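You operate a simulated robot arm through the tools that you are given. There is no shell and no other tool. Be economical: measure what you need, move in short steps, check, and stop when the job is done.

You run a simulated two-armed robot. Do the job below in one go: nothing can be reset, and whatever is moved stays where it is left.

JOB
Top up the clear pot to about halfway between MIN and MAX, then close its lid and restart the pump.
Fine: pour from the steel jug and put it back. A few drops may spill. Leave the valves and other switches. Set down upright: steel jug.

The check looks at the end state, three seconds after you hand in, the way a careful person would. Anything else that was tipped, shoved, dropped, spilled or broken makes it a failure. A push-on lid holds only when it is set on centred and level and pressed home; a screw cap is set on level and turned clockwise until tight.

ROBOT AND FRAMES
Two 7-joint arms with fingered hands on one trunk, on a base that drives. Base frame: it is fixed to the floor where the robot stands at the start and does not move with it; the origin is under the middle of the robot, x ahead of it, y to its left, z up. Lengths are in mm, angles in rad, forces in N, time in s.
The left shoulder is at the start at [23, 187, 1458], the right one opposite. With the tool pointing down near the work surface each hand reaches from about 100 to 480 mm from the robot's upright axis, wherever it stands, measured 20 degrees to its own side. Places, roughly: bleed screw [400, 400, 1100]; blue chiller lever [300, 600, 800]; chiller key marked start [400, 200, 800]; chiller key marked stop [400, 100, 800]; clear pot [600, 100, 1100]; compressor key marked reset [400, -400, 600]; compressor switch [400, -300, 600]; gauge power rocker [800, -1300, 1400]; isolator knob [500, -1500, 1500]; orange chiller lever [300, 400, 800]; purple compressor lever [400, -400, 300]; purple shunt knob [400, 500, 600]; red drain lever [400, 200, 300]; strainer screw [300, 0, 600]; teal compressor lever [400, -200, 300]; wall panel rocker marked line [900, -2100, 1300]. Payload 3.6 kg a hand.
The tool frame of a hand sits at the grasp point between the pads (the TCP): z along the fingers, y along the line on which they close. The tips reach 26 mm beyond it. The gripper opens to 88 mm. The gripper's body begins 30 mm behind the TCP. The gripper is a hand of 3 fingers: y runs from the thumb to the fingers, the wrist lies at [-17, -98, -164] in the tool frame, and closing takes about 1.5 s.
Orientation is that of the tool frame in the base frame, as a unit quaternion [x, y, z, w]. With the fingers straight down and the wrist toward the robot, the tool's x, y and z point along [0, 1, 0], [1, 0, 0] and [0, 0, -1] of the base frame.

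CONTROLS
- The arms move only by the tool move_arm. It takes "left_steps", "right_steps" or both (then of equal length, played together; a hand with none holds still); each is a list of rows, each a list of 7 numbers: the shift along the tool's x, y, z in mm, then the turn, a rotation vector about the tool's x, y, z in rad, then the closure, from 0 (fully open) to 1 (shut). In form: [[dx, dy, dz, wx, wy, wz, claw], ...]. A call has 1 to 8 rows; each row shifts and turns the commanded pose from where the row before left it, along the tool's axes as they then stand. A row lasts 0.2 s, in which the tool goes at most 50 mm and 0.15 rad; a call with a longer step from one row to the next is refused whole, and so is a gripper value outside its range. Where a pose cannot be reached the arm comes as near as it can. A force on the tool above 40 N (or 10 N above the force at the start of the call, whichever is more), or a blocked arm, ends the call early, and 0.2 s more pass. Each finger travels about 153 mm/s and halts on what it meets, pressing with about 24 N; the grip force reading is that of the motor and also rises with nothing between the fingers. The clock runs only during rows and for 0.2 s after the last one: add rows that do not move to give the fingers time. The reply holds the time, the measured pose of the TCP, the force on the tool along the base axes, the opening and the grip force, in the units named above and with some noise, with the torque about the TCP (base axes, N m) and any sound that the robot's microphone picked up.
- Cameras (640 x 400 px; columns grow to the right, rows downward): "scene" is now at [226.5, 5.1, 1394.1]; the picture's right is [0.03, -1.00, 0.00], its down [-0.23, -0.01, -0.97] and it looks along [0.97, 0.03, -0.23] (base axes); focal length 214 px, centre (320, 200). "left" rides on the left gripper at [-56, -80, -102] in its tool frame; the picture's right is [-0.73, -0.32, 0.60], its down [0.62, -0.67, 0.41] and it looks along [0.27, 0.68, 0.69] (tool axes); focal length 247 px, centre (320, 200). "right" rides on the right gripper at [56, -80, -102] in its tool frame; the picture's right is [-0.73, 0.32, -0.60], its down [-0.62, -0.67, 0.41] and it looks along [-0.27, 0.68, 0.69] (tool axes); focal length 247 px, centre (320, 200). There is no depth. A picture from a camera that has moved, and an enlarged one, comes with that camera's place and axes in the base frame and with its lens.
- grab_frame(camera): a new picture of that camera. No time passes.
- slide_trunk(by): slides the trunk up (or, below 0, down) by that many mm; the arms and the scene camera ride with it, the base frame stays. It gives what a move gives, with no picture.
- steer(legs): drives the robot by 1 to 6 legs, each [ahead, left, turn to the left] in mm, mm and rad, along the robot's own axes; the way and the turn of a leg run together, so that a leg with both is an arc; at most 1500 mm and 3.142 rad a leg. The arms and the cameras ride along, it lands a little off, and it stops where it bumps. It gives what a move gives.
- hand_shape(shape, hand): the hand has 3 fingers and takes this shape, open, in about a second: jaw (thumb against the fingers, like two jaws); tri (thumb and two fingers); tip (a fingertip pinch); poke (one finger out to press); point (the index stretched); flat (the hand flat); cup (the hand cupped); fist (a fist). The gripper value then closes the fingers along that shape, each until it touches; the sizes above hold for jaw. It gives what a move gives, with no picture.
- turn_head(pan, tilt): turns the head with the scene camera to pan (to the left, within 1.047 rad either way) and tilt (down, from -0.506 to 1.204), counted from straight ahead of the robot. It gives what a move gives.
- inspect(camera, box): a new picture of the part [left, top, right, bottom] of that camera's present view, enlarged. No time passes.
- close_job(): hands the job in; it is judged then, once.

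Go step by step. Nothing tells you exact positions but the pictures and the camera data: compare them with the known pose of the tool, close in by small moves and look again before you grip or let go. The budget is 120 turns and 88 pictures, counting those below and the enlarged ones. Unless the task says otherwise, let go and move clear before handing in, and close with one line.

The tools are called after ">>>" as name(argument=value, ...) on one line, values as JSON. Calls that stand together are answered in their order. move_arm: Moves the arms, as the interface text tells. Its arguments: {"type":"object","properties":{"left_steps":{"type":"array","items":{"type":"array","items":{"type":"number"}}},"right_steps":{"type":"array","items":{"type":"array","items":{"type":"number"}}}},"required":[]} The other tools are called the same way: slide_trunk (by) slides the trunk up or down; hand_shape (shape, hand) gives the hand a shape; steer (legs) drives the base; turn_head (pan, tilt) turns the head that bears the scene camera; grab_frame (camera) takes a picture; inspect (camera, box) takes an enlarged picture of a part of a camera's view; close_job () hands the job in.

At the start:

```text
time_s: 0.0
left_ee_pos: [492.9, 177.2, 1489.0]
left_orientation: [0.707, 0.707, 0.0, 0.0]
left_force: [0.2, -0.4, -0.7]
left_torque: [-0.01, 0.04, 0.05]
left_width: 87.7
left_grip_force: 0.0
left_shape: jaw
right_ee_pos: [393.3, -125.0, 1551.7]
right_orientation: [0.707, 0.707, 0.0, 0.0]
right_force: [0.7, -0.1, 0.4]
right_torque: [-0.01, 0.0, 0.01]
right_width: 87.4
right_grip_force: 0.0
right_shape: jaw
trunk travel left (down, up): [-600.0, 157.0]
robot x, y, heading: [-3.6, 0.4, -0.004]
head pan, tilt: [0.033, 0.229]
```

scene: 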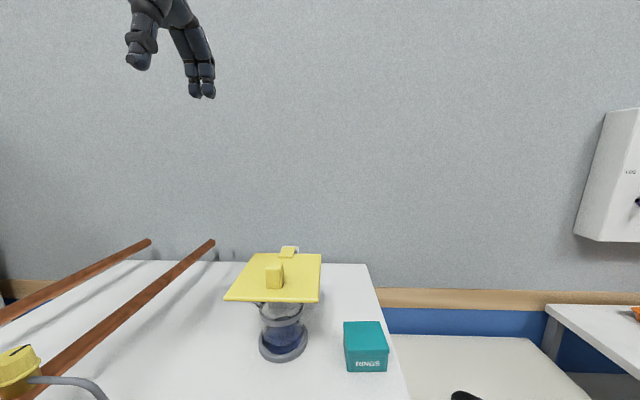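
right: 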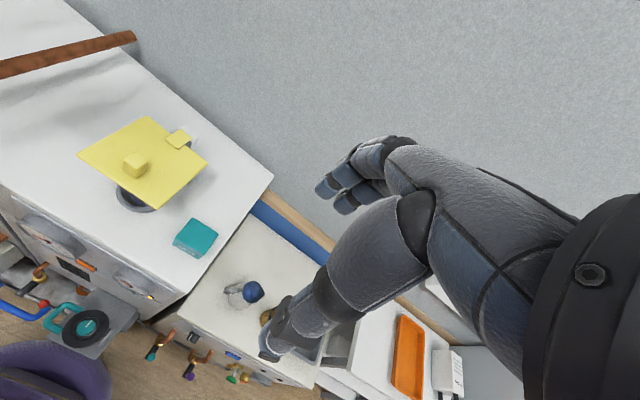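
left: 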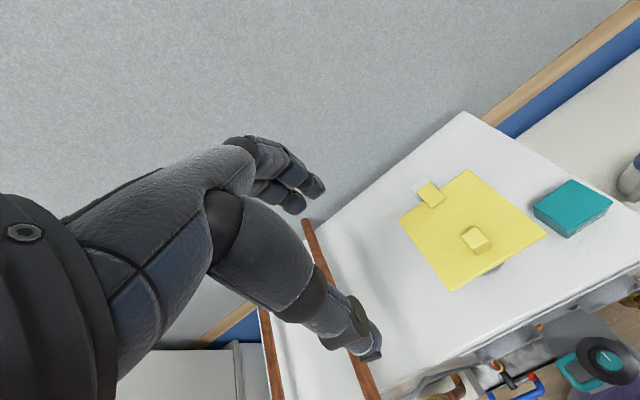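

I see a clear pot with a yellow square lid on the cabinet ahead, and a teal box beside it. Next I look around for the steel jug and the pump control.

>>> turn_head(pan=-0.6, tilt=0.6)

>>> grab_frame(camera="scene")

>>> turn_head(pan=0.6, tilt=0.7)

>>> grab_frame(camera="scene")

>>> turn_head(pan=0.0, tilt=1.0)

>>> grab_frame(camera="scene")

```text
time_s: 1.0
left_ee_pos: [492.6, 178.0, 1488.7]
left_orientation: [0.708, 0.707, 0.0, 0.0]
left_force: [-0.1, -0.3, -1.0]
left_torque: [-0.03, 0.02, -0.01]
left_width: 87.7
left_grip_force: 0.1
left_shape: jaw
right_ee_pos: [392.4, -126.0, 1551.2]
right_orientation: [0.707, 0.707, 0.001, 0.0]
right_force: [-0.2, -0.7, -0.3]
right_torque: [0.02, -0.02, 0.0]
right_width: 87.6
right_grip_force: 0.1
right_shape: jaw
trunk travel left (down, up): [-600.0, 157.0]
robot x, y, heading: [-1.9, 0.6, -0.001]
head pan, tilt: [-0.6, 0.6]
```

```text
84 pictures are left
camera scene: at [206.2, -47.9, 1360.0], right [-0.56, -0.83, 0.0], down [-0.47, 0.32, -0.83], along [0.68, -0.47, -0.56], focal length 214 px, centre (320, 200)
```

scene: 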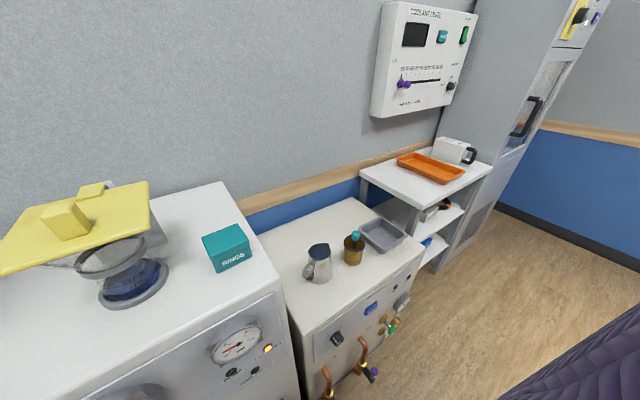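

```text
time_s: 2.4
left_ee_pos: [493.1, 176.1, 1489.2]
left_orientation: [0.707, 0.707, -0.001, 0.0]
left_force: [0.3, -0.6, -0.7]
left_torque: [-0.01, 0.03, -0.01]
left_width: 87.7
left_grip_force: 0.0
left_shape: jaw
right_ee_pos: [392.6, -125.6, 1551.9]
right_orientation: [0.707, 0.707, 0.0, 0.001]
right_force: [0.4, 0.5, 0.1]
right_torque: [0.02, -0.03, 0.01]
right_width: 87.8
right_grip_force: 0.0
right_shape: jaw
trunk travel left (down, up): [-600.0, 157.0]
robot x, y, heading: [-0.9, -0.8, 0.004]
head pan, tilt: [0.6, 0.7]
```

```text
83 pictures are left
camera scene: at [203.4, 49.8, 1351.3], right [0.56, -0.83, 0.0], down [-0.53, -0.36, -0.76], along [0.63, 0.43, -0.64], focal length 214 px, centre (320, 200)
```

scene: 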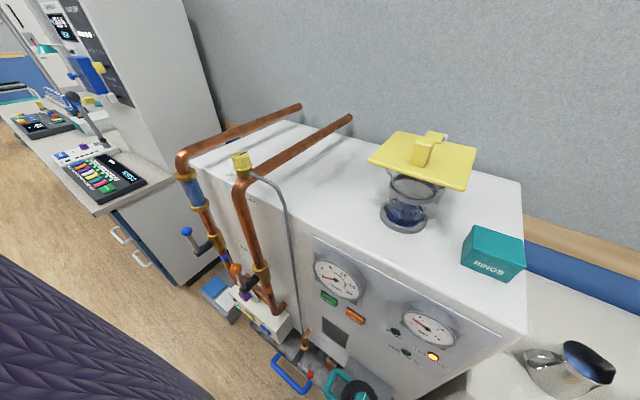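

```text
time_s: 3.4
left_ee_pos: [492.5, 177.3, 1489.8]
left_orientation: [0.707, 0.707, 0.0, 0.0]
left_force: [-0.4, 0.5, 0.8]
left_torque: [0.0, -0.03, 0.0]
left_width: 87.6
left_grip_force: 0.0
left_shape: jaw
right_ee_pos: [393.9, -126.7, 1551.4]
right_orientation: [0.707, 0.707, -0.001, 0.001]
right_force: [0.8, -0.5, -0.9]
right_torque: [0.0, 0.0, 0.04]
right_width: 87.6
right_grip_force: 0.0
right_shape: jaw
trunk travel left (down, up): [-600.0, 157.0]
robot x, y, heading: [0.3, 2.1, -0.001]
head pan, tilt: [0.0, 1.0]
```

```text
82 pictures are left
camera scene: at [202.9, 2.0, 1327.9], right [0.0, -1.0, 0.0], down [-0.84, 0.0, -0.54], along [0.54, 0.0, -0.84], focal length 214 px, centre (320, 200)
```

scene: 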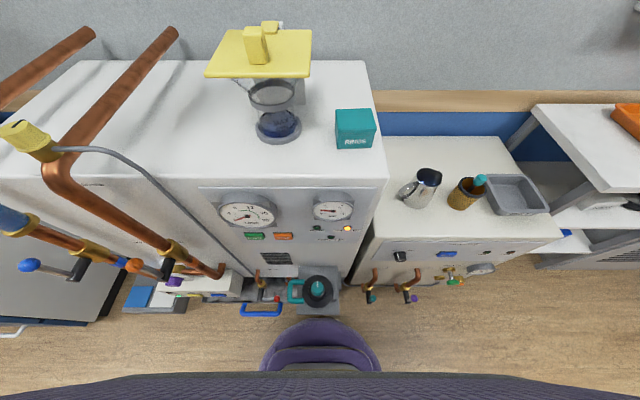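

The steel jug stands on the lower compressor top to the right and the start/stop keys are on the chiller front. I zoom in on the pot, the panel and the jug.

>>> inspect(camera="scene", box=[200, 10, 360, 150])

>>> inspect(camera="scene", box=[200, 180, 380, 290])

>>> inspect(camera="scene", box=[360, 140, 520, 240])

```text
2.86 times, centred on (280, 80) of scene
camera zoom: at [202.9, 2.0, 1327.9], right [0.0, -1.0, 0.0], down [-0.84, 0.0, -0.54], along [0.54, 0.0, -0.84], focal length 613 px, centre (434, 543)
```

zoom: 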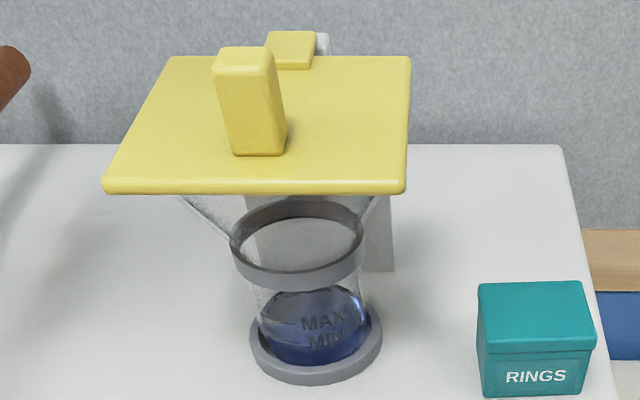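

```text
3.56 times, centred on (290, 235) of scene
camera zoom: at [202.9, 2.0, 1327.9], right [0.0, -1.0, 0.0], down [-0.84, 0.0, -0.54], along [0.54, 0.0, -0.84], focal length 763 px, centre (427, 76)
```

zoom: 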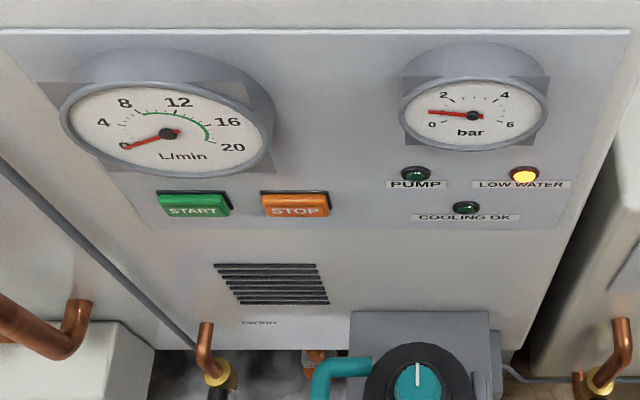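

```text
4.00 times, centred on (440, 190) of scene
camera zoom: at [202.9, 2.0, 1327.9], right [0.0, -1.0, 0.0], down [-0.84, 0.0, -0.54], along [0.54, 0.0, -0.84], focal length 858 px, centre (-160, 240)
```

zoom: 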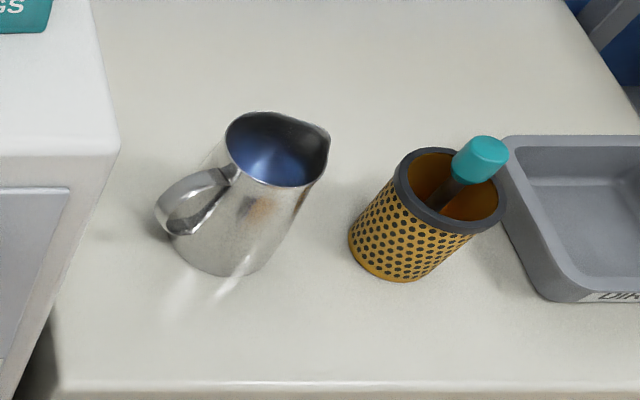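

The lid seems to hover above the pot's ring. I lower the trunk a bit to see it from the side.

>>> slide_trunk(by=-150)

>>> turn_head(pan=0.15, tilt=0.3)

>>> inspect(camera="scene", box=[220, 100, 420, 300])

>>> grab_frame(camera="left")

>>> grab_frame(camera="right")

```text
time_s: 5.2
left_ee_pos: [492.2, 177.2, 1338.7]
left_orientation: [0.707, 0.708, 0.0, 0.0]
left_force: [0.4, -0.5, -1.1]
left_torque: [0.02, 0.0, 0.0]
left_width: 87.8
left_grip_force: 0.0
left_shape: jaw
right_ee_pos: [393.9, -126.0, 1402.2]
right_orientation: [0.707, 0.707, 0.0, 0.0]
right_force: [-0.3, -0.1, 0.2]
right_torque: [-0.01, -0.01, 0.02]
right_width: 87.7
right_grip_force: 0.0
right_shape: jaw
trunk travel left (down, up): [-450.0, 307.0]
robot x, y, heading: [2.0, 1.8, 0.0]
head pan, tilt: [0.0, 1.0]
```

```text
time_s: 6.2
left_ee_pos: [492.4, 175.3, 1339.4]
left_orientation: [0.707, 0.707, 0.0, 0.0]
left_force: [-1.2, 1.0, -0.4]
left_torque: [0.02, 0.01, 0.01]
left_width: 87.9
left_grip_force: 0.1
left_shape: jaw
right_ee_pos: [393.3, -125.8, 1401.7]
right_orientation: [0.707, 0.707, 0.0, 0.0]
right_force: [0.2, -0.4, 0.3]
right_torque: [-0.02, -0.03, 0.03]
right_width: 87.4
right_grip_force: 0.0
right_shape: jaw
trunk travel left (down, up): [-450.0, 307.0]
robot x, y, heading: [1.6, 3.6, 0.001]
head pan, tilt: [0.15, 0.3]
```

```text
2.00 times, centred on (320, 200) of scene
camera zoom: at [232.9, 15.8, 1232.8], right [0.15, -0.99, 0.0], down [-0.29, -0.04, -0.95], along [0.94, 0.14, -0.3], focal length 429 px, centre (320, 200)
```

zoom: 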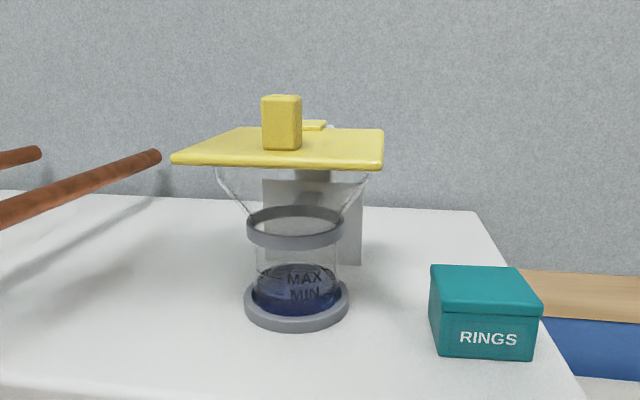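

```text
77 pictures are left
camera left: at [413.7, 120.9, 1441.2], right [-0.32, -0.73, -0.6], down [-0.67, 0.62, -0.41], along [0.68, 0.27, -0.69], focal length 247 px, centre (320, 200)
```

left: 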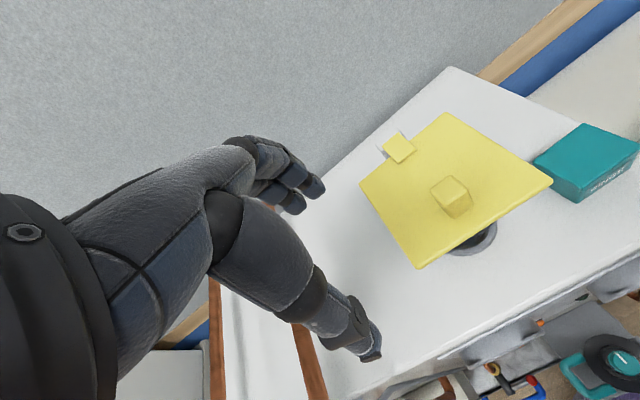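

```text
76 pictures are left
camera right: at [312.7, -69.5, 1503.5], right [0.32, -0.73, 0.6], down [-0.67, -0.62, -0.41], along [0.68, -0.27, -0.69], focal length 247 px, centre (320, 200)
```

right: 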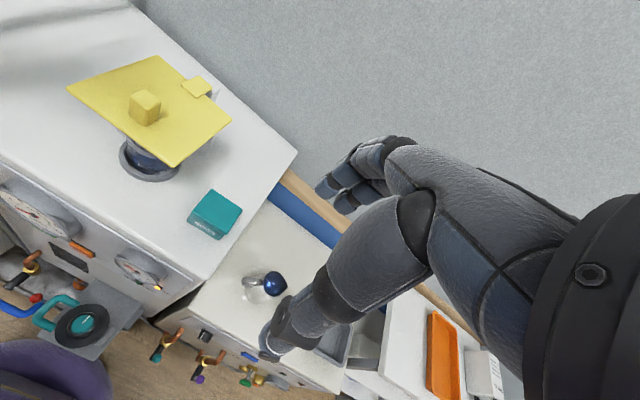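

The lid lies flat on a clear funnel above the pot, with what looks like a hinge at the back. I look closer at the hinge and at the jug.

>>> inspect(camera="left", box=[350, 90, 570, 290])

>>> inspect(camera="right", box=[60, 40, 260, 200])

>>> turn_head(pan=-0.5, tilt=0.7)

>>> grab_frame(camera="scene")

```text
2.00 times, centred on (460, 190) of left
camera zoom: at [413.7, 120.9, 1441.2], right [-0.32, -0.73, -0.6], down [-0.67, 0.62, -0.41], along [0.68, 0.27, -0.69], focal length 494 px, centre (40, 220)
```

zoom: 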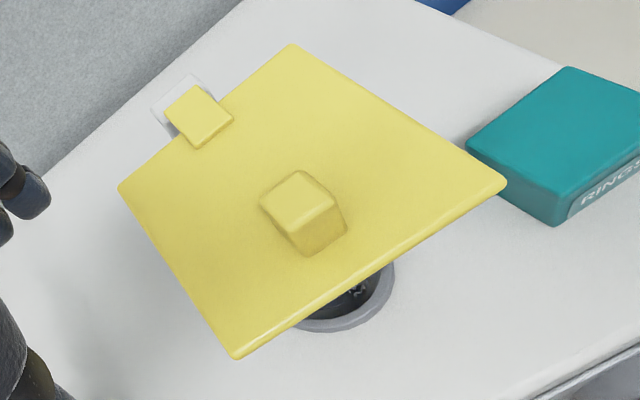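

```text
2.50 times, centred on (160, 120) of right
camera zoom: at [312.7, -69.5, 1503.5], right [0.32, -0.73, 0.6], down [-0.67, -0.62, -0.41], along [0.68, -0.27, -0.69], focal length 617 px, centre (720, 400)
```

zoom: 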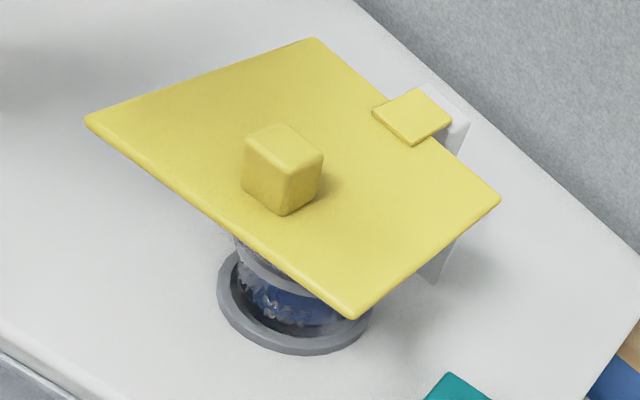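

```text
time_s: 7.3
left_ee_pos: [493.0, 177.4, 1338.1]
left_orientation: [0.707, 0.708, 0.0, 0.0]
left_force: [0.4, -0.6, 0.6]
left_torque: [-0.02, 0.02, 0.02]
left_width: 87.7
left_grip_force: 0.1
left_shape: jaw
right_ee_pos: [393.2, -125.9, 1400.7]
right_orientation: [0.707, 0.707, 0.0, 0.0]
right_force: [-0.1, 0.4, 0.7]
right_torque: [-0.04, -0.02, -0.05]
right_width: 88.1
right_grip_force: 0.0
right_shape: jaw
trunk travel left (down, up): [-450.0, 307.0]
robot x, y, heading: [1.2, 0.9, -0.003]
head pan, tilt: [-0.499, 0.7]
```

```text
73 pictures are left
camera scene: at [215.2, -38.7, 1196.8], right [-0.48, -0.88, 0.0], down [-0.57, 0.31, -0.77], along [0.67, -0.37, -0.64], focal length 214 px, centre (320, 200)
```

scene: 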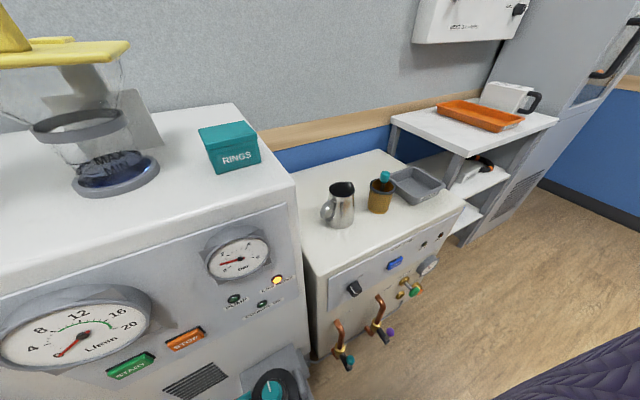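

I take the jug to be near (488, −238, 862) and the lid's knob near (577, 94, 1209). I check how much room there is to drive forward.

>>> turn_head(pan=0.0, tilt=1.2)

>>> grab_frame(camera="scene")

```text
time_s: 8.2
left_ee_pos: [492.9, 177.2, 1338.1]
left_orientation: [0.707, 0.707, -0.001, 0.0]
left_force: [-0.2, 0.2, 0.5]
left_torque: [0.01, 0.0, -0.02]
left_width: 87.9
left_grip_force: 0.0
left_shape: jaw
right_ee_pos: [392.8, -125.8, 1402.1]
right_orientation: [0.707, 0.707, 0.0, 0.0]
right_force: [1.3, -0.2, -0.5]
right_torque: [0.03, 0.01, -0.02]
right_width: 87.6
right_grip_force: 0.1
right_shape: jaw
trunk travel left (down, up): [-450.0, 307.0]
robot x, y, heading: [2.1, 3.2, 0.002]
head pan, tilt: [0.0, 1.201]
```

```text
72 pictures are left
camera scene: at [196.6, 1.8, 1160.8], right [0.0, -1.0, 0.0], down [-0.93, 0.0, -0.36], along [0.36, 0.0, -0.93], focal length 214 px, centre (320, 200)
```

scene: 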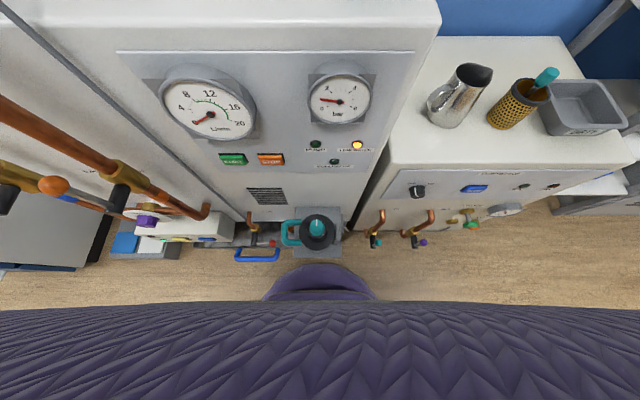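

There is little room to drive, so I work from here first. I turn the left hand so that its fingers point ahead, to lift the lid later from under its overhanging front-left corner.

>>> move_arm(left_steps=[[0, 0, 0, -0.0806, 0.0806, 0.0806, 0], [0, 0, 0, -0.0806, 0.0806, 0.0806, 0], [0, 0, 0, -0.0806, 0.0806, 0.0806, 0], [0, 0, 0, -0.0806, 0.0806, 0.0806, 0], [0, 0, 0, -0.0806, 0.0806, 0.0806, 0], [0, 0, 0, -0.0806, 0.0806, 0.0806, 0], [0, 0, 0, -0.0806, 0.0806, 0.0806, 0], [0, 0, 0, -0.0806, 0.0806, 0.0806, 0]])

>>> move_arm(left_steps=[[0, 0, 0, -0.0806, 0.0806, 0.0806, 0], [0, 0, 0, -0.0806, 0.0806, 0.0806, 0], [0, 0, 0, -0.0806, 0.0806, 0.0806, 0], [0, 0, 0, -0.0806, 0.0806, 0.0806, 0], [0, 0, 0, -0.0806, 0.0806, 0.0806, 0], [0, 0, 0, -0.0806, 0.0806, 0.0806, 0], [0, 0, 0, -0.0806, 0.0806, 0.0806, 0]])

>>> hand_shape(hand="left", shape="point")

>>> turn_head(pan=0.25, tilt=0.3)

>>> grab_frame(camera="scene")

>>> grab_frame(camera="left")

```text
time_s: 10.0
left_ee_pos: [493.0, 178.7, 1338.5]
left_orientation: [0.816, 0.383, 0.434, 0.0]
left_force: [-1.0, 0.0, 0.7]
left_torque: [-0.01, 0.02, -0.02]
left_width: 87.7
left_grip_force: 0.1
left_shape: jaw
right_ee_pos: [393.0, -125.5, 1401.1]
right_orientation: [0.706, 0.708, 0.0, 0.0]
right_force: [0.1, 0.8, -0.3]
right_torque: [-0.01, 0.04, 0.0]
right_width: 87.8
right_grip_force: 0.0
right_shape: jaw
trunk travel left (down, up): [-450.0, 307.0]
robot x, y, heading: [-1.8, 1.1, -0.0]
head pan, tilt: [0.0, 1.201]
```

```text
time_s: 11.6
left_ee_pos: [491.9, 176.6, 1339.4]
left_orientation: [0.706, -0.001, 0.708, -0.001]
left_force: [1.2, 0.0, 0.4]
left_torque: [0.04, -0.02, 0.02]
left_width: 87.8
left_grip_force: 0.1
left_shape: jaw
right_ee_pos: [392.9, -124.8, 1401.8]
right_orientation: [0.707, 0.707, 0.001, 0.0]
right_force: [0.3, -0.5, 0.5]
right_torque: [0.02, 0.02, 0.03]
right_width: 87.7
right_grip_force: 0.0
right_shape: jaw
trunk travel left (down, up): [-450.0, 307.0]
robot x, y, heading: [-2.1, -2.7, -0.002]
head pan, tilt: [0.0, 1.201]
```

```text
time_s: 12.5
left_ee_pos: [491.9, 176.6, 1339.7]
left_orientation: [0.707, 0.0, 0.707, 0.0]
left_force: [-0.5, -0.1, 0.1]
left_torque: [0.04, 0.02, 0.02]
left_width: 82.5
left_grip_force: 0.1
left_shape: point
right_ee_pos: [392.9, -125.1, 1402.7]
right_orientation: [0.707, 0.707, 0.0, -0.001]
right_force: [0.6, -0.2, 1.2]
right_torque: [-0.02, -0.01, 0.02]
right_width: 87.4
right_grip_force: 0.1
right_shape: jaw
trunk travel left (down, up): [-450.0, 307.0]
robot x, y, heading: [1.0, -1.0, -0.003]
head pan, tilt: [0.0, 1.201]
```

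```text
time_s: 13.7
left_ee_pos: [491.5, 176.0, 1340.5]
left_orientation: [0.707, 0.0, 0.707, -0.001]
left_force: [-0.9, 0.7, -0.3]
left_torque: [-0.03, -0.01, -0.02]
left_width: 82.3
left_grip_force: 0.0
left_shape: point
right_ee_pos: [393.1, -126.1, 1400.7]
right_orientation: [0.706, 0.708, 0.0, 0.0]
right_force: [0.4, -0.1, 0.3]
right_torque: [-0.02, 0.02, 0.04]
right_width: 87.7
right_grip_force: 0.1
right_shape: jaw
trunk travel left (down, up): [-450.0, 307.0]
robot x, y, heading: [-4.4, 0.0, 0.002]
head pan, tilt: [0.25, 0.3]
```

```text
71 pictures are left
camera scene: at [231.1, 25.0, 1232.8], right [0.25, -0.97, 0.0], down [-0.29, -0.07, -0.95], along [0.93, 0.24, -0.3], focal length 214 px, centre (320, 200)
```

scene: 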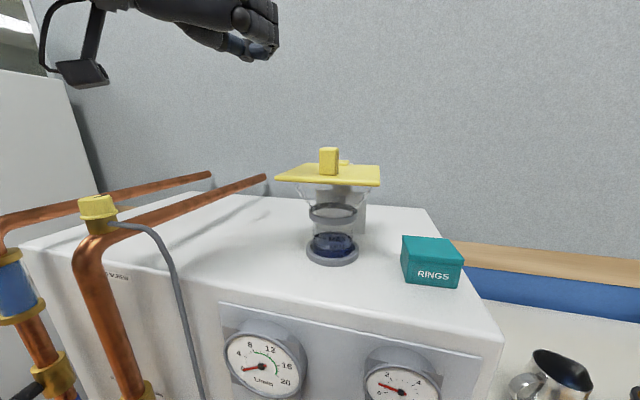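

```text
70 pictures are left
camera left: at [391.2, 256.5, 1283.5], right [0.6, 0.32, -0.73], down [0.41, 0.67, 0.62], along [0.69, -0.68, 0.27], focal length 247 px, centre (320, 200)
```

left: 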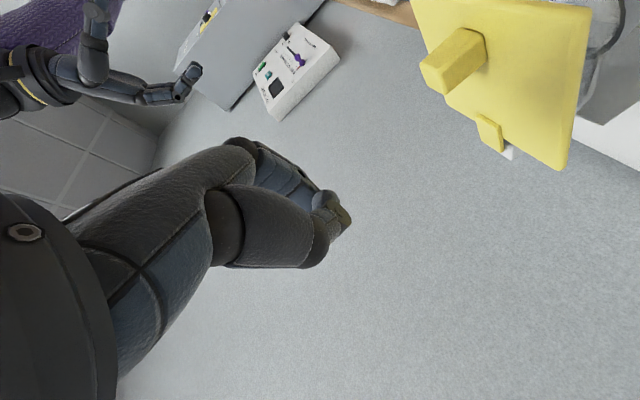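

>>> hand_shape(hand="left", shape="poke")

>>> inspect(camera="scene", box=[130, 0, 330, 125])

>>> inspect(camera="left", box=[160, 100, 480, 300])

```text
time_s: 14.6
left_ee_pos: [492.0, 177.3, 1339.0]
left_orientation: [0.708, 0.0, 0.707, 0.001]
left_force: [0.0, 0.0, 0.2]
left_torque: [0.02, 0.0, 0.03]
left_width: 0.1
left_grip_force: 0.0
left_shape: poke
right_ee_pos: [391.8, -125.4, 1401.3]
right_orientation: [0.707, 0.707, 0.0, 0.0]
right_force: [-0.8, 0.3, -0.3]
right_torque: [-0.02, -0.01, -0.02]
right_width: 87.8
right_grip_force: 0.0
right_shape: jaw
trunk travel left (down, up): [-450.0, 307.0]
robot x, y, heading: [-1.9, -0.3, 0.002]
head pan, tilt: [0.25, 0.3]
```

```text
3.20 times, centred on (230, 62) of scene
camera zoom: at [231.0, 25.0, 1232.9], right [0.25, -0.97, 0.0], down [-0.29, -0.07, -0.96], along [0.93, 0.24, -0.3], focal length 686 px, centre (608, 640)
```

zoom: 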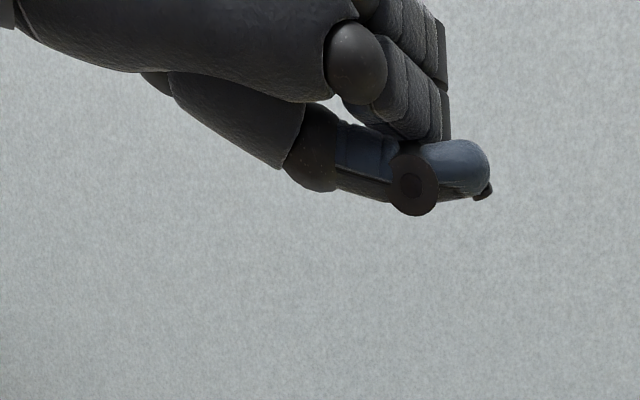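

```text
2.00 times, centred on (320, 200) of left
camera zoom: at [391.2, 256.5, 1283.5], right [0.6, 0.32, -0.73], down [0.41, 0.67, 0.62], along [0.69, -0.68, 0.27], focal length 494 px, centre (320, 200)
```

zoom: 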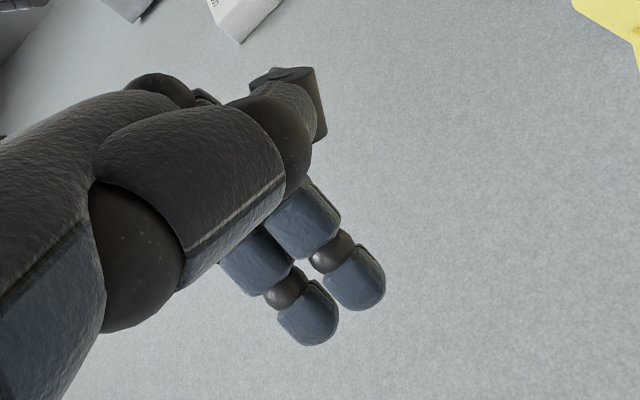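

I go back to the jaw shape and roll the left hand so the thumb is above and the fingers below, to straddle the lid's edge.

>>> hand_shape(hand="left", shape="jaw")

>>> move_arm(left_steps=[[0, 0, 0, 0, 0, 0.1428, 0], [0, 0, 0, 0, 0, 0.1428, 0], [0, 0, 0, 0, 0, 0.1428, 0], [0, 0, 0, 0, 0, 0.1428, 0], [0, 0, 0, 0, 0, 0.1428, 0], [0, 0, 0, 0, 0, 0.1428, 0]])

>>> move_arm(left_steps=[[0, 0, 0, 0, 0, 0.1428, 0], [0, 0, 0, 0, 0, 0.1428, 0], [0, 0, 0, 0, 0, 0.1428, 0], [0, 0, 0, 0, 0, 0.1428, 0], [0, 0, 0, 0, 0, 0.1428, 0]])

>>> grab_frame(camera="scene")

>>> grab_frame(camera="left")

```text
time_s: 15.5
left_ee_pos: [492.0, 176.5, 1339.8]
left_orientation: [0.707, 0.0, 0.707, 0.0]
left_force: [0.9, -0.2, 0.6]
left_torque: [-0.01, 0.0, -0.01]
left_width: 87.8
left_grip_force: 0.0
left_shape: jaw
right_ee_pos: [393.1, -125.7, 1402.1]
right_orientation: [0.707, 0.707, -0.001, 0.0]
right_force: [-0.2, 0.8, 0.6]
right_torque: [0.0, -0.03, -0.01]
right_width: 87.6
right_grip_force: 0.1
right_shape: jaw
trunk travel left (down, up): [-450.0, 307.0]
robot x, y, heading: [2.0, -1.7, 0.002]
head pan, tilt: [0.25, 0.3]
```

```text
time_s: 16.9
left_ee_pos: [491.3, 177.8, 1338.3]
left_orientation: [0.643, -0.295, 0.642, -0.295]
left_force: [1.4, -0.1, 0.2]
left_torque: [0.03, 0.03, 0.02]
left_width: 87.8
left_grip_force: 0.1
left_shape: jaw
right_ee_pos: [393.1, -125.9, 1400.3]
right_orientation: [0.707, 0.707, 0.0, 0.0]
right_force: [0.3, -0.7, -0.5]
right_torque: [-0.02, -0.01, 0.05]
right_width: 87.8
right_grip_force: 0.1
right_shape: jaw
trunk travel left (down, up): [-450.0, 307.0]
robot x, y, heading: [3.8, -1.2, -0.0]
head pan, tilt: [0.25, 0.3]
```

```text
time_s: 18.1
left_ee_pos: [492.4, 176.4, 1339.2]
left_orientation: [-0.499, 0.501, -0.5, 0.5]
left_force: [0.3, -0.3, 0.3]
left_torque: [0.01, -0.05, 0.0]
left_width: 88.0
left_grip_force: 0.1
left_shape: jaw
right_ee_pos: [393.2, -126.8, 1401.4]
right_orientation: [0.707, 0.707, 0.0, 0.0]
right_force: [0.0, 0.0, -0.1]
right_torque: [-0.01, -0.01, -0.02]
right_width: 87.6
right_grip_force: 0.0
right_shape: jaw
trunk travel left (down, up): [-450.0, 307.0]
robot x, y, heading: [-2.5, -3.1, -0.002]
head pan, tilt: [0.25, 0.3]
```

```text
67 pictures are left
camera scene: at [231.1, 24.6, 1232.9], right [0.25, -0.97, 0.0], down [-0.29, -0.07, -0.96], along [0.93, 0.24, -0.3], focal length 214 px, centre (320, 200)
```

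scene: 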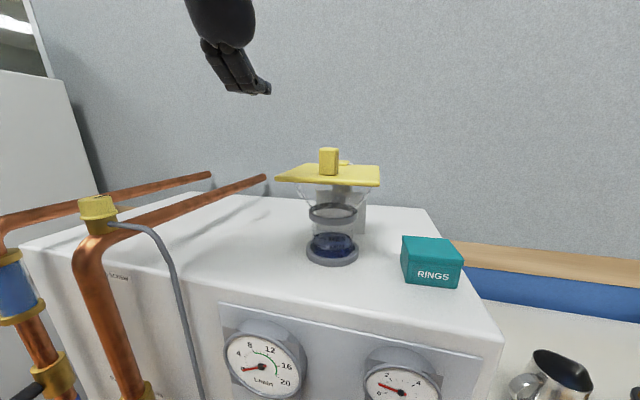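

```text
66 pictures are left
camera left: at [391.7, 232.4, 1418.9], right [0.6, 0.73, 0.32], down [0.41, -0.63, 0.66], along [0.69, -0.27, -0.68], focal length 247 px, centre (320, 200)
```

left: 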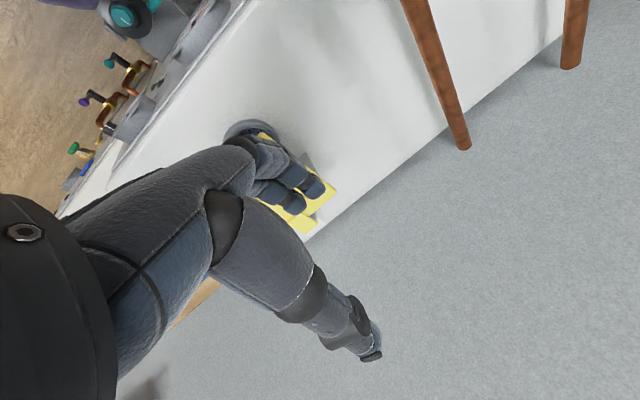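

The left hand is oriented well. I lower it in front of the lid's left front corner, still clear of it.

>>> move_arm(left_steps=[[2, 30, -8, 0, 0, 0, 0], [2, 30, -8, 0, 0, 0, 0], [2, 30, -8, 0, 0, 0, 0], [2, 30, -2, 0, 0, 0, 0], [0, 25, 0, 0, 0, 0, 0]])

>>> inspect(camera="scene", box=[200, 100, 420, 280])

>>> grab_frame(camera="left")

```text
time_s: 19.3
left_ee_pos: [466.5, 168.9, 1194.2]
left_orientation: [0.5, -0.5, 0.501, -0.499]
left_force: [-0.1, -0.6, 0.1]
left_torque: [0.0, 0.0, -0.02]
left_width: 87.7
left_grip_force: 0.1
left_shape: jaw
right_ee_pos: [393.6, -125.1, 1402.5]
right_orientation: [0.707, 0.707, 0.0, 0.0]
right_force: [-0.4, 0.2, -0.5]
right_torque: [0.03, -0.02, 0.02]
right_width: 87.7
right_grip_force: 0.1
right_shape: jaw
trunk travel left (down, up): [-450.0, 307.0]
robot x, y, heading: [-2.3, -2.5, -0.002]
head pan, tilt: [0.25, 0.3]
```

```text
2.22 times, centred on (310, 190) of scene
camera zoom: at [231.1, 25.1, 1232.9], right [0.25, -0.97, 0.0], down [-0.29, -0.07, -0.96], along [0.93, 0.24, -0.3], focal length 477 px, centre (342, 222)
```

zoom: 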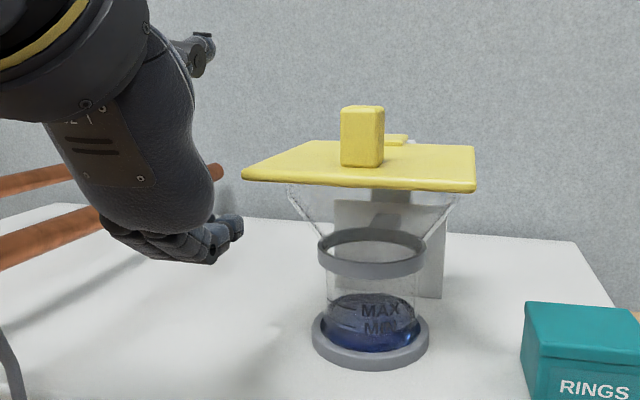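

```text
64 pictures are left
camera left: at [364.9, 224.5, 1273.4], right [0.6, 0.73, 0.32], down [0.41, -0.62, 0.67], along [0.69, -0.27, -0.67], focal length 247 px, centre (320, 200)
```

left: 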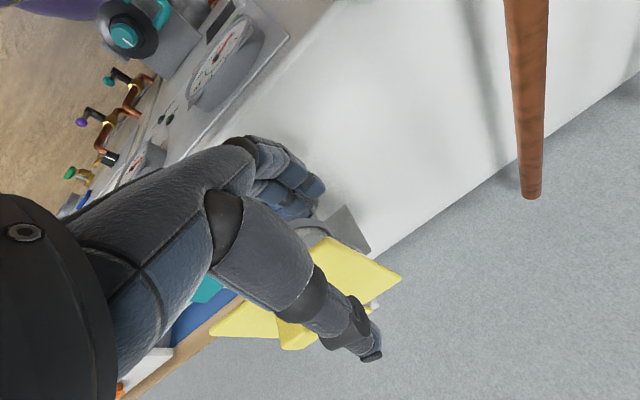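

The fingertips are below the lid's edge level and the thumb is above. I move ahead so the fingers pass under the corner.

>>> move_arm(left_steps=[[-2, 0, 25, 0, 0, 0, 0], [-1, 0, 25, 0, 0, 0, 0]])

>>> inspect(camera="scene", box=[200, 100, 420, 280])

```text
time_s: 19.9
left_ee_pos: [515.5, 171.9, 1190.9]
left_orientation: [-0.5, 0.501, -0.5, 0.5]
left_force: [0.1, -0.2, -0.9]
left_torque: [0.0, 0.03, 0.0]
left_width: 87.8
left_grip_force: 0.2
left_shape: jaw
right_ee_pos: [393.3, -126.1, 1401.9]
right_orientation: [0.707, 0.707, -0.001, -0.001]
right_force: [-0.4, -0.5, 0.5]
right_torque: [0.02, -0.02, 0.01]
right_width: 87.7
right_grip_force: 0.1
right_shape: jaw
trunk travel left (down, up): [-450.0, 307.0]
robot x, y, heading: [-2.0, -1.4, 0.004]
head pan, tilt: [0.25, 0.3]
```

```text
2.22 times, centred on (310, 190) of scene
camera zoom: at [231.2, 24.9, 1232.8], right [0.25, -0.97, 0.0], down [-0.29, -0.07, -0.96], along [0.93, 0.24, -0.3], focal length 477 px, centre (342, 222)
```

zoom: 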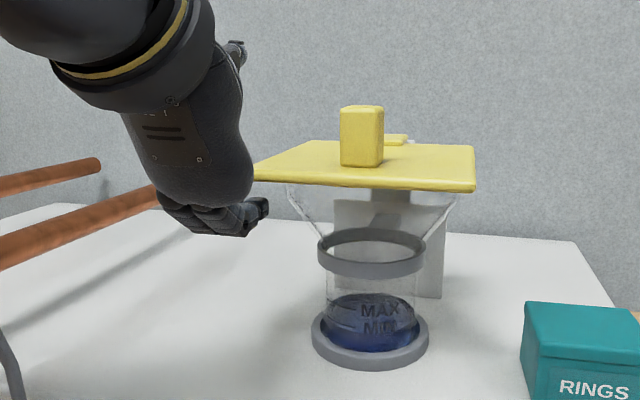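

The fingers are under the corner without contact; I lift gently.

>>> move_arm(left_steps=[[0, -10, 0, 0, 0, 0, 0], [0, -10, 0, 0, 0, 0, 0], [0, -10, 0, 0, 0, 0, 0], [0, -8, 0, 0, 0, 0, 0]])

>>> inspect(camera="scene", box=[200, 100, 420, 280])

```text
time_s: 20.9
left_ee_pos: [517.4, 171.0, 1229.9]
left_orientation: [0.5, -0.5, 0.5, -0.5]
left_force: [0.3, 0.6, -0.4]
left_torque: [0.0, -0.01, 0.0]
left_width: 87.8
left_grip_force: 0.1
left_shape: jaw
right_ee_pos: [392.9, -126.2, 1401.6]
right_orientation: [0.707, 0.708, 0.0, 0.0]
right_force: [0.0, 0.0, 0.1]
right_torque: [0.02, 0.02, 0.02]
right_width: 87.4
right_grip_force: 0.0
right_shape: jaw
trunk travel left (down, up): [-450.0, 307.0]
robot x, y, heading: [-1.7, -2.5, -0.002]
head pan, tilt: [0.25, 0.3]
```

```text
2.22 times, centred on (310, 190) of scene
camera zoom: at [231.1, 24.8, 1232.9], right [0.25, -0.97, 0.0], down [-0.29, -0.07, -0.96], along [0.93, 0.24, -0.3], focal length 477 px, centre (342, 222)
```

zoom: 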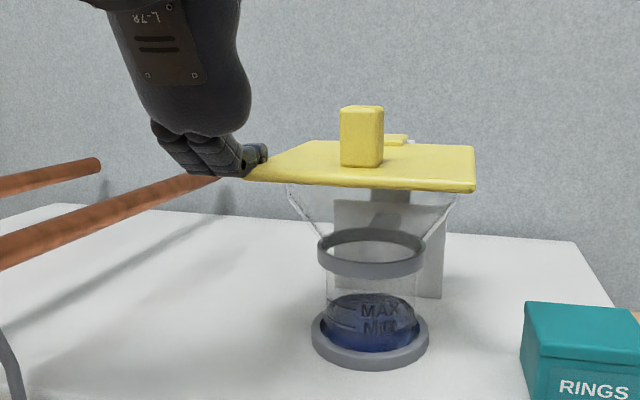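

The fingers passed just left of the lid. I go down again, shift right about 20 mm and try once more.

>>> move_arm(left_steps=[[0, 0, -20, 0, 0, 0, 0], [0, 20, -20, 0, 0, 0, 0], [0, 22, 0, 0, 0, 0, 0], [20, 0, 0, 0, 0, 0, 0], [0, 0, 30, 0, 0, 0, 0]])

>>> inspect(camera="scene", box=[200, 100, 420, 280])

```text
time_s: 22.1
left_ee_pos: [508.2, 151.5, 1186.9]
left_orientation: [-0.5, 0.5, -0.5, 0.5]
left_force: [-0.4, -0.3, 0.7]
left_torque: [0.0, 0.01, 0.0]
left_width: 87.9
left_grip_force: 0.1
left_shape: jaw
right_ee_pos: [393.0, -125.6, 1401.8]
right_orientation: [0.707, 0.707, -0.002, 0.0]
right_force: [0.6, 0.7, 1.3]
right_torque: [-0.01, 0.0, 0.01]
right_width: 87.8
right_grip_force: 0.0
right_shape: jaw
trunk travel left (down, up): [-450.0, 307.0]
robot x, y, heading: [-0.6, -0.8, -0.0]
head pan, tilt: [0.25, 0.3]
```

```text
2.22 times, centred on (310, 190) of scene
camera zoom: at [231.5, 25.7, 1232.8], right [0.25, -0.97, 0.0], down [-0.29, -0.07, -0.96], along [0.93, 0.24, -0.3], focal length 477 px, centre (342, 222)
```

zoom: 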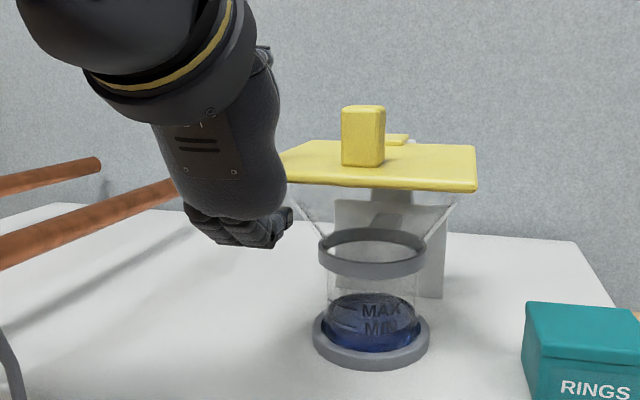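

>>> move_arm(left_steps=[[0, -8, 0, 0, 0, 0, 0], [0, -8, 0, 0, 0, 0, 0], [0, -8, 0, 0, 0, 0, 0], [0, -8, 0, 0, 0, 0, 0]])

>>> inspect(camera="scene", box=[200, 100, 420, 280])

```text
time_s: 23.1
left_ee_pos: [507.3, 153.4, 1223.3]
left_orientation: [0.5, -0.5, 0.5, -0.5]
left_force: [-0.4, -0.6, -0.8]
left_torque: [0.05, 0.02, -0.03]
left_width: 88.0
left_grip_force: 0.0
left_shape: jaw
right_ee_pos: [392.7, -123.8, 1401.8]
right_orientation: [0.707, 0.707, -0.001, 0.0]
right_force: [-0.2, 0.1, -0.7]
right_torque: [-0.01, 0.01, 0.0]
right_width: 87.9
right_grip_force: 0.2
right_shape: jaw
trunk travel left (down, up): [-450.0, 307.0]
robot x, y, heading: [-2.5, -1.2, 0.004]
head pan, tilt: [0.25, 0.3]
```

```text
2.22 times, centred on (310, 190) of scene
camera zoom: at [231.0, 25.1, 1232.9], right [0.25, -0.97, 0.0], down [-0.29, -0.07, -0.96], along [0.93, 0.24, -0.3], focal length 477 px, centre (342, 222)
```

zoom: 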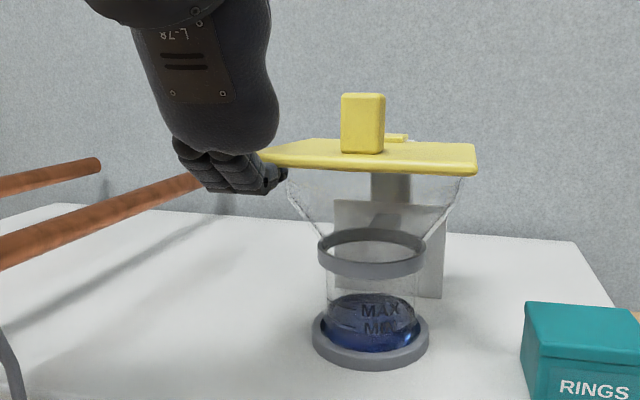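

The lid swings up on a rear hinge. I keep pushing up and ahead along its arc with the hand level.

>>> move_arm(left_steps=[[0, -14, 12, 0, 0, 0, 0], [3, -13, 11, 0, 0, 0, 0], [3, -12, 11, 0, 0, 0, 0], [3, -11, 11, 0, 0, 0, 0], [3, -10, 14, 0, 0, 0, 0], [0, -10, 14, 0, 0, 0, 0], [0, -10, 12, 0, 0, 0, 0], [0, -9, 12, 0, 0, 0, 0]])

>>> inspect(camera="scene", box=[200, 60, 440, 260])

```text
time_s: 24.9
left_ee_pos: [602.4, 140.8, 1310.7]
left_orientation: [0.499, -0.501, 0.501, -0.499]
left_force: [-0.6, -0.5, -0.7]
left_torque: [-0.03, 0.06, -0.03]
left_width: 87.7
left_grip_force: 0.1
left_shape: jaw
right_ee_pos: [393.5, -125.6, 1402.4]
right_orientation: [0.707, 0.707, 0.0, -0.001]
right_force: [-0.4, -0.2, 0.8]
right_torque: [0.01, -0.01, -0.03]
right_width: 87.7
right_grip_force: 0.1
right_shape: jaw
trunk travel left (down, up): [-450.0, 307.0]
robot x, y, heading: [4.4, -2.4, 0.002]
head pan, tilt: [0.25, 0.3]
```

```text
2.00 times, centred on (320, 160) of scene
camera zoom: at [231.2, 24.8, 1232.8], right [0.25, -0.97, 0.0], down [-0.29, -0.07, -0.96], along [0.93, 0.24, -0.3], focal length 429 px, centre (320, 280)
```

zoom: 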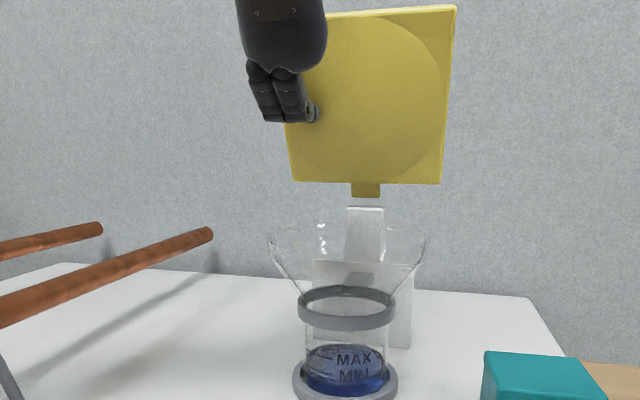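

The lid is nearly upright with the plug facing me. I push it further past vertical.

>>> move_arm(left_steps=[[0, -1, 14, 0, 0, 0, 0], [0, -1, 14, 0, 0, 0, 0], [0, 0, 14, 0, 0, 0, 0], [0, 0, 12, 0, 0, 0, 0], [0, 0, 12, 0, 0, 0, 0]])

>>> inspect(camera="scene", box=[200, 60, 440, 260])

>>> grab_frame(camera="right")

```text
time_s: 26.1
left_ee_pos: [667.8, 141.2, 1313.7]
left_orientation: [0.499, -0.5, 0.501, -0.5]
left_force: [-6.2, -0.5, 1.7]
left_torque: [0.03, 0.37, 0.0]
left_width: 88.1
left_grip_force: 0.0
left_shape: jaw
right_ee_pos: [391.9, -124.1, 1402.2]
right_orientation: [0.707, 0.708, 0.0, 0.001]
right_force: [-0.1, 0.4, -1.0]
right_torque: [-0.04, 0.03, 0.02]
right_width: 87.4
right_grip_force: 0.1
right_shape: jaw
trunk travel left (down, up): [-450.0, 307.0]
robot x, y, heading: [0.7, -2.4, -0.003]
head pan, tilt: [0.25, 0.3]
```

```text
2.00 times, centred on (320, 160) of scene
camera zoom: at [229.4, 24.9, 1233.2], right [0.25, -0.97, 0.0], down [-0.29, -0.07, -0.96], along [0.93, 0.24, -0.29], focal length 429 px, centre (320, 280)
```

zoom: 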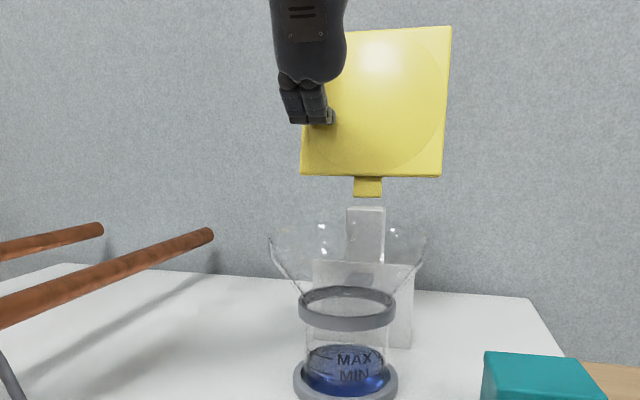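

```text
57 pictures are left
camera right: at [310.7, -69.5, 1504.0], right [0.32, -0.74, 0.6], down [-0.66, -0.62, -0.41], along [0.68, -0.27, -0.69], focal length 247 px, centre (320, 200)
```

right: 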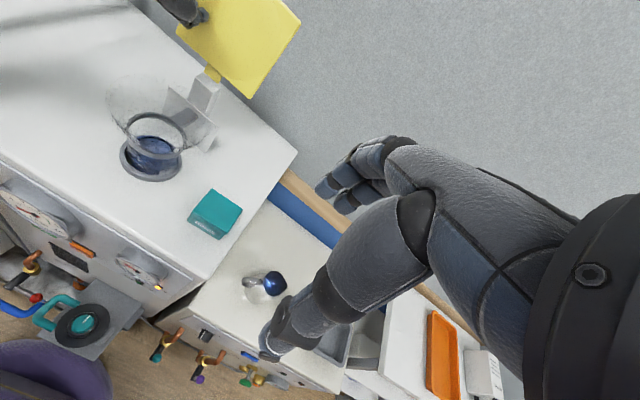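

The lid is past vertical and meets its stop. I back the left hand off a little to see whether it stays.

>>> move_arm(left_steps=[[0, 0, -20, 0, 0, 0, 0], [0, 0, -30, 0, 0, 0, 0], [0, 0, -30, 0, 0, 0, 0], [0, 0, 0, 0, 0, 0, 0], [0, 0, 0, 0, 0, 0, 0]])

>>> inspect(camera="scene", box=[200, 60, 440, 260])

```text
time_s: 27.3
left_ee_pos: [588.8, 141.1, 1313.8]
left_orientation: [-0.5, 0.5, -0.5, 0.5]
left_force: [0.3, 0.2, 0.3]
left_torque: [0.0, -0.04, 0.0]
left_width: 88.1
left_grip_force: 0.0
left_shape: jaw
right_ee_pos: [393.7, -125.5, 1402.2]
right_orientation: [0.707, 0.707, 0.0, 0.0]
right_force: [-0.4, -0.3, 0.5]
right_torque: [-0.04, 0.0, -0.02]
right_width: 87.7
right_grip_force: 0.0
right_shape: jaw
trunk travel left (down, up): [-450.0, 307.0]
robot x, y, heading: [0.4, -1.0, 0.002]
head pan, tilt: [0.25, 0.3]
```

```text
2.00 times, centred on (320, 160) of scene
camera zoom: at [231.0, 25.1, 1232.9], right [0.25, -0.97, 0.0], down [-0.29, -0.07, -0.96], along [0.93, 0.24, -0.3], focal length 429 px, centre (320, 280)
```

zoom: 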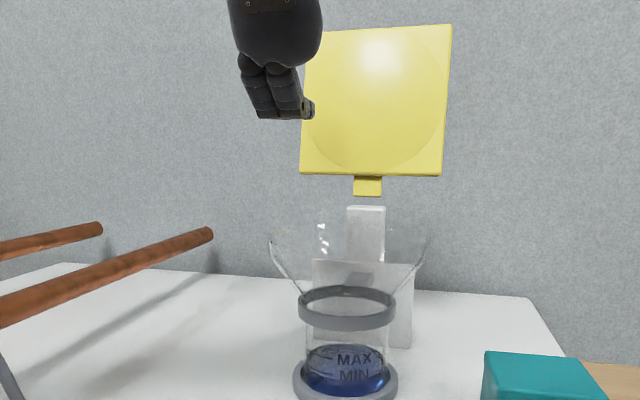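

The lid stays open. I retract the left arm and bring the right hand over the jug.

>>> move_arm(left_steps=[[-20, -4, -28, 0, 0, 0, 0], [-20, -4, -28, 0, 0, 0, 0], [-20, -4, -28, 0, 0, 0, 0], [-20, -4, -28, 0, 0, 0, 0], [-20, -4, -28, 0, 0, 0, 0], [-20, -4, -28, 0, 0, 0, 0]], right_steps=[[-18.7, 12.8, 42, 0, 0, 0, 0], [-18.7, 12.8, 42, 0, 0, 0, 0], [-18.7, 12.8, 42, 0, 0, 0, 0], [-18.7, 12.8, 42, 0, 0, 0, 0], [-18.7, 12.8, 42, 0, 0, 0, 0], [-18.7, 12.8, 42, 0, 0, 0, 0]])

>>> turn_head(pan=-0.55, tilt=0.75)

>>> grab_frame(camera="scene")

>>> grab_frame(camera="right")

```text
time_s: 28.7
left_ee_pos: [420.5, 263.2, 1335.9]
left_orientation: [0.499, -0.5, 0.501, -0.5]
left_force: [-0.6, -0.1, 0.2]
left_torque: [0.03, -0.02, 0.01]
left_width: 87.9
left_grip_force: 0.2
left_shape: jaw
right_ee_pos: [467.6, -233.7, 1150.7]
right_orientation: [0.708, 0.707, 0.001, 0.0]
right_force: [-1.0, 0.5, 0.2]
right_torque: [0.01, 0.02, 0.02]
right_width: 87.7
right_grip_force: 0.0
right_shape: jaw
trunk travel left (down, up): [-450.0, 307.0]
robot x, y, heading: [-1.3, -2.5, 0.001]
head pan, tilt: [0.25, 0.3]
```

```text
time_s: 29.8
left_ee_pos: [422.1, 262.1, 1334.0]
left_orientation: [-0.5, 0.501, -0.5, 0.5]
left_force: [0.2, 0.4, -1.1]
left_torque: [0.03, -0.01, -0.02]
left_width: 87.7
left_grip_force: 0.0
left_shape: jaw
right_ee_pos: [467.0, -233.8, 1150.3]
right_orientation: [0.707, 0.707, -0.001, 0.001]
right_force: [-0.7, 0.1, 0.2]
right_torque: [0.0, -0.01, 0.01]
right_width: 87.7
right_grip_force: 0.1
right_shape: jaw
trunk travel left (down, up): [-450.0, 307.0]
robot x, y, heading: [3.6, -1.2, 0.003]
head pan, tilt: [-0.55, 0.75]
```

```text
55 pictures are left
camera scene: at [211.3, -41.4, 1192.5], right [-0.52, -0.85, 0.0], down [-0.58, 0.36, -0.73], along [0.62, -0.38, -0.68], focal length 214 px, centre (320, 200)
```

scene: 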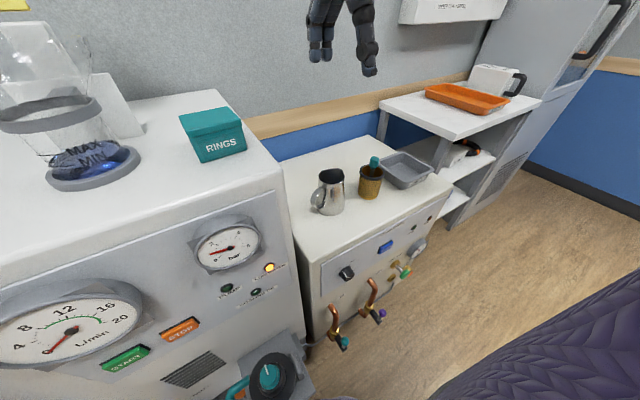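

```text
54 pictures are left
camera right: at [387.5, -177.4, 1252.6], right [0.32, -0.73, 0.6], down [-0.67, -0.62, -0.41], along [0.68, -0.27, -0.69], focal length 247 px, centre (320, 200)
```

right: 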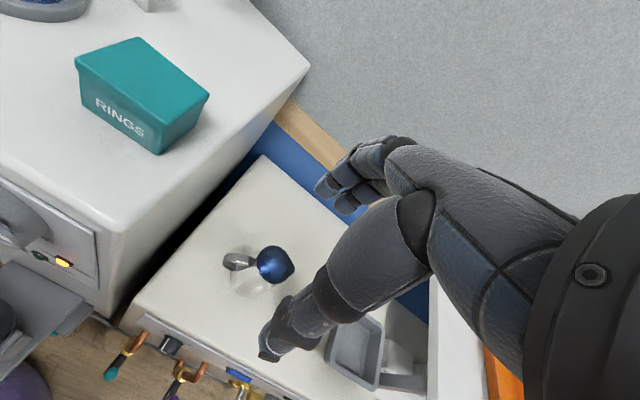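

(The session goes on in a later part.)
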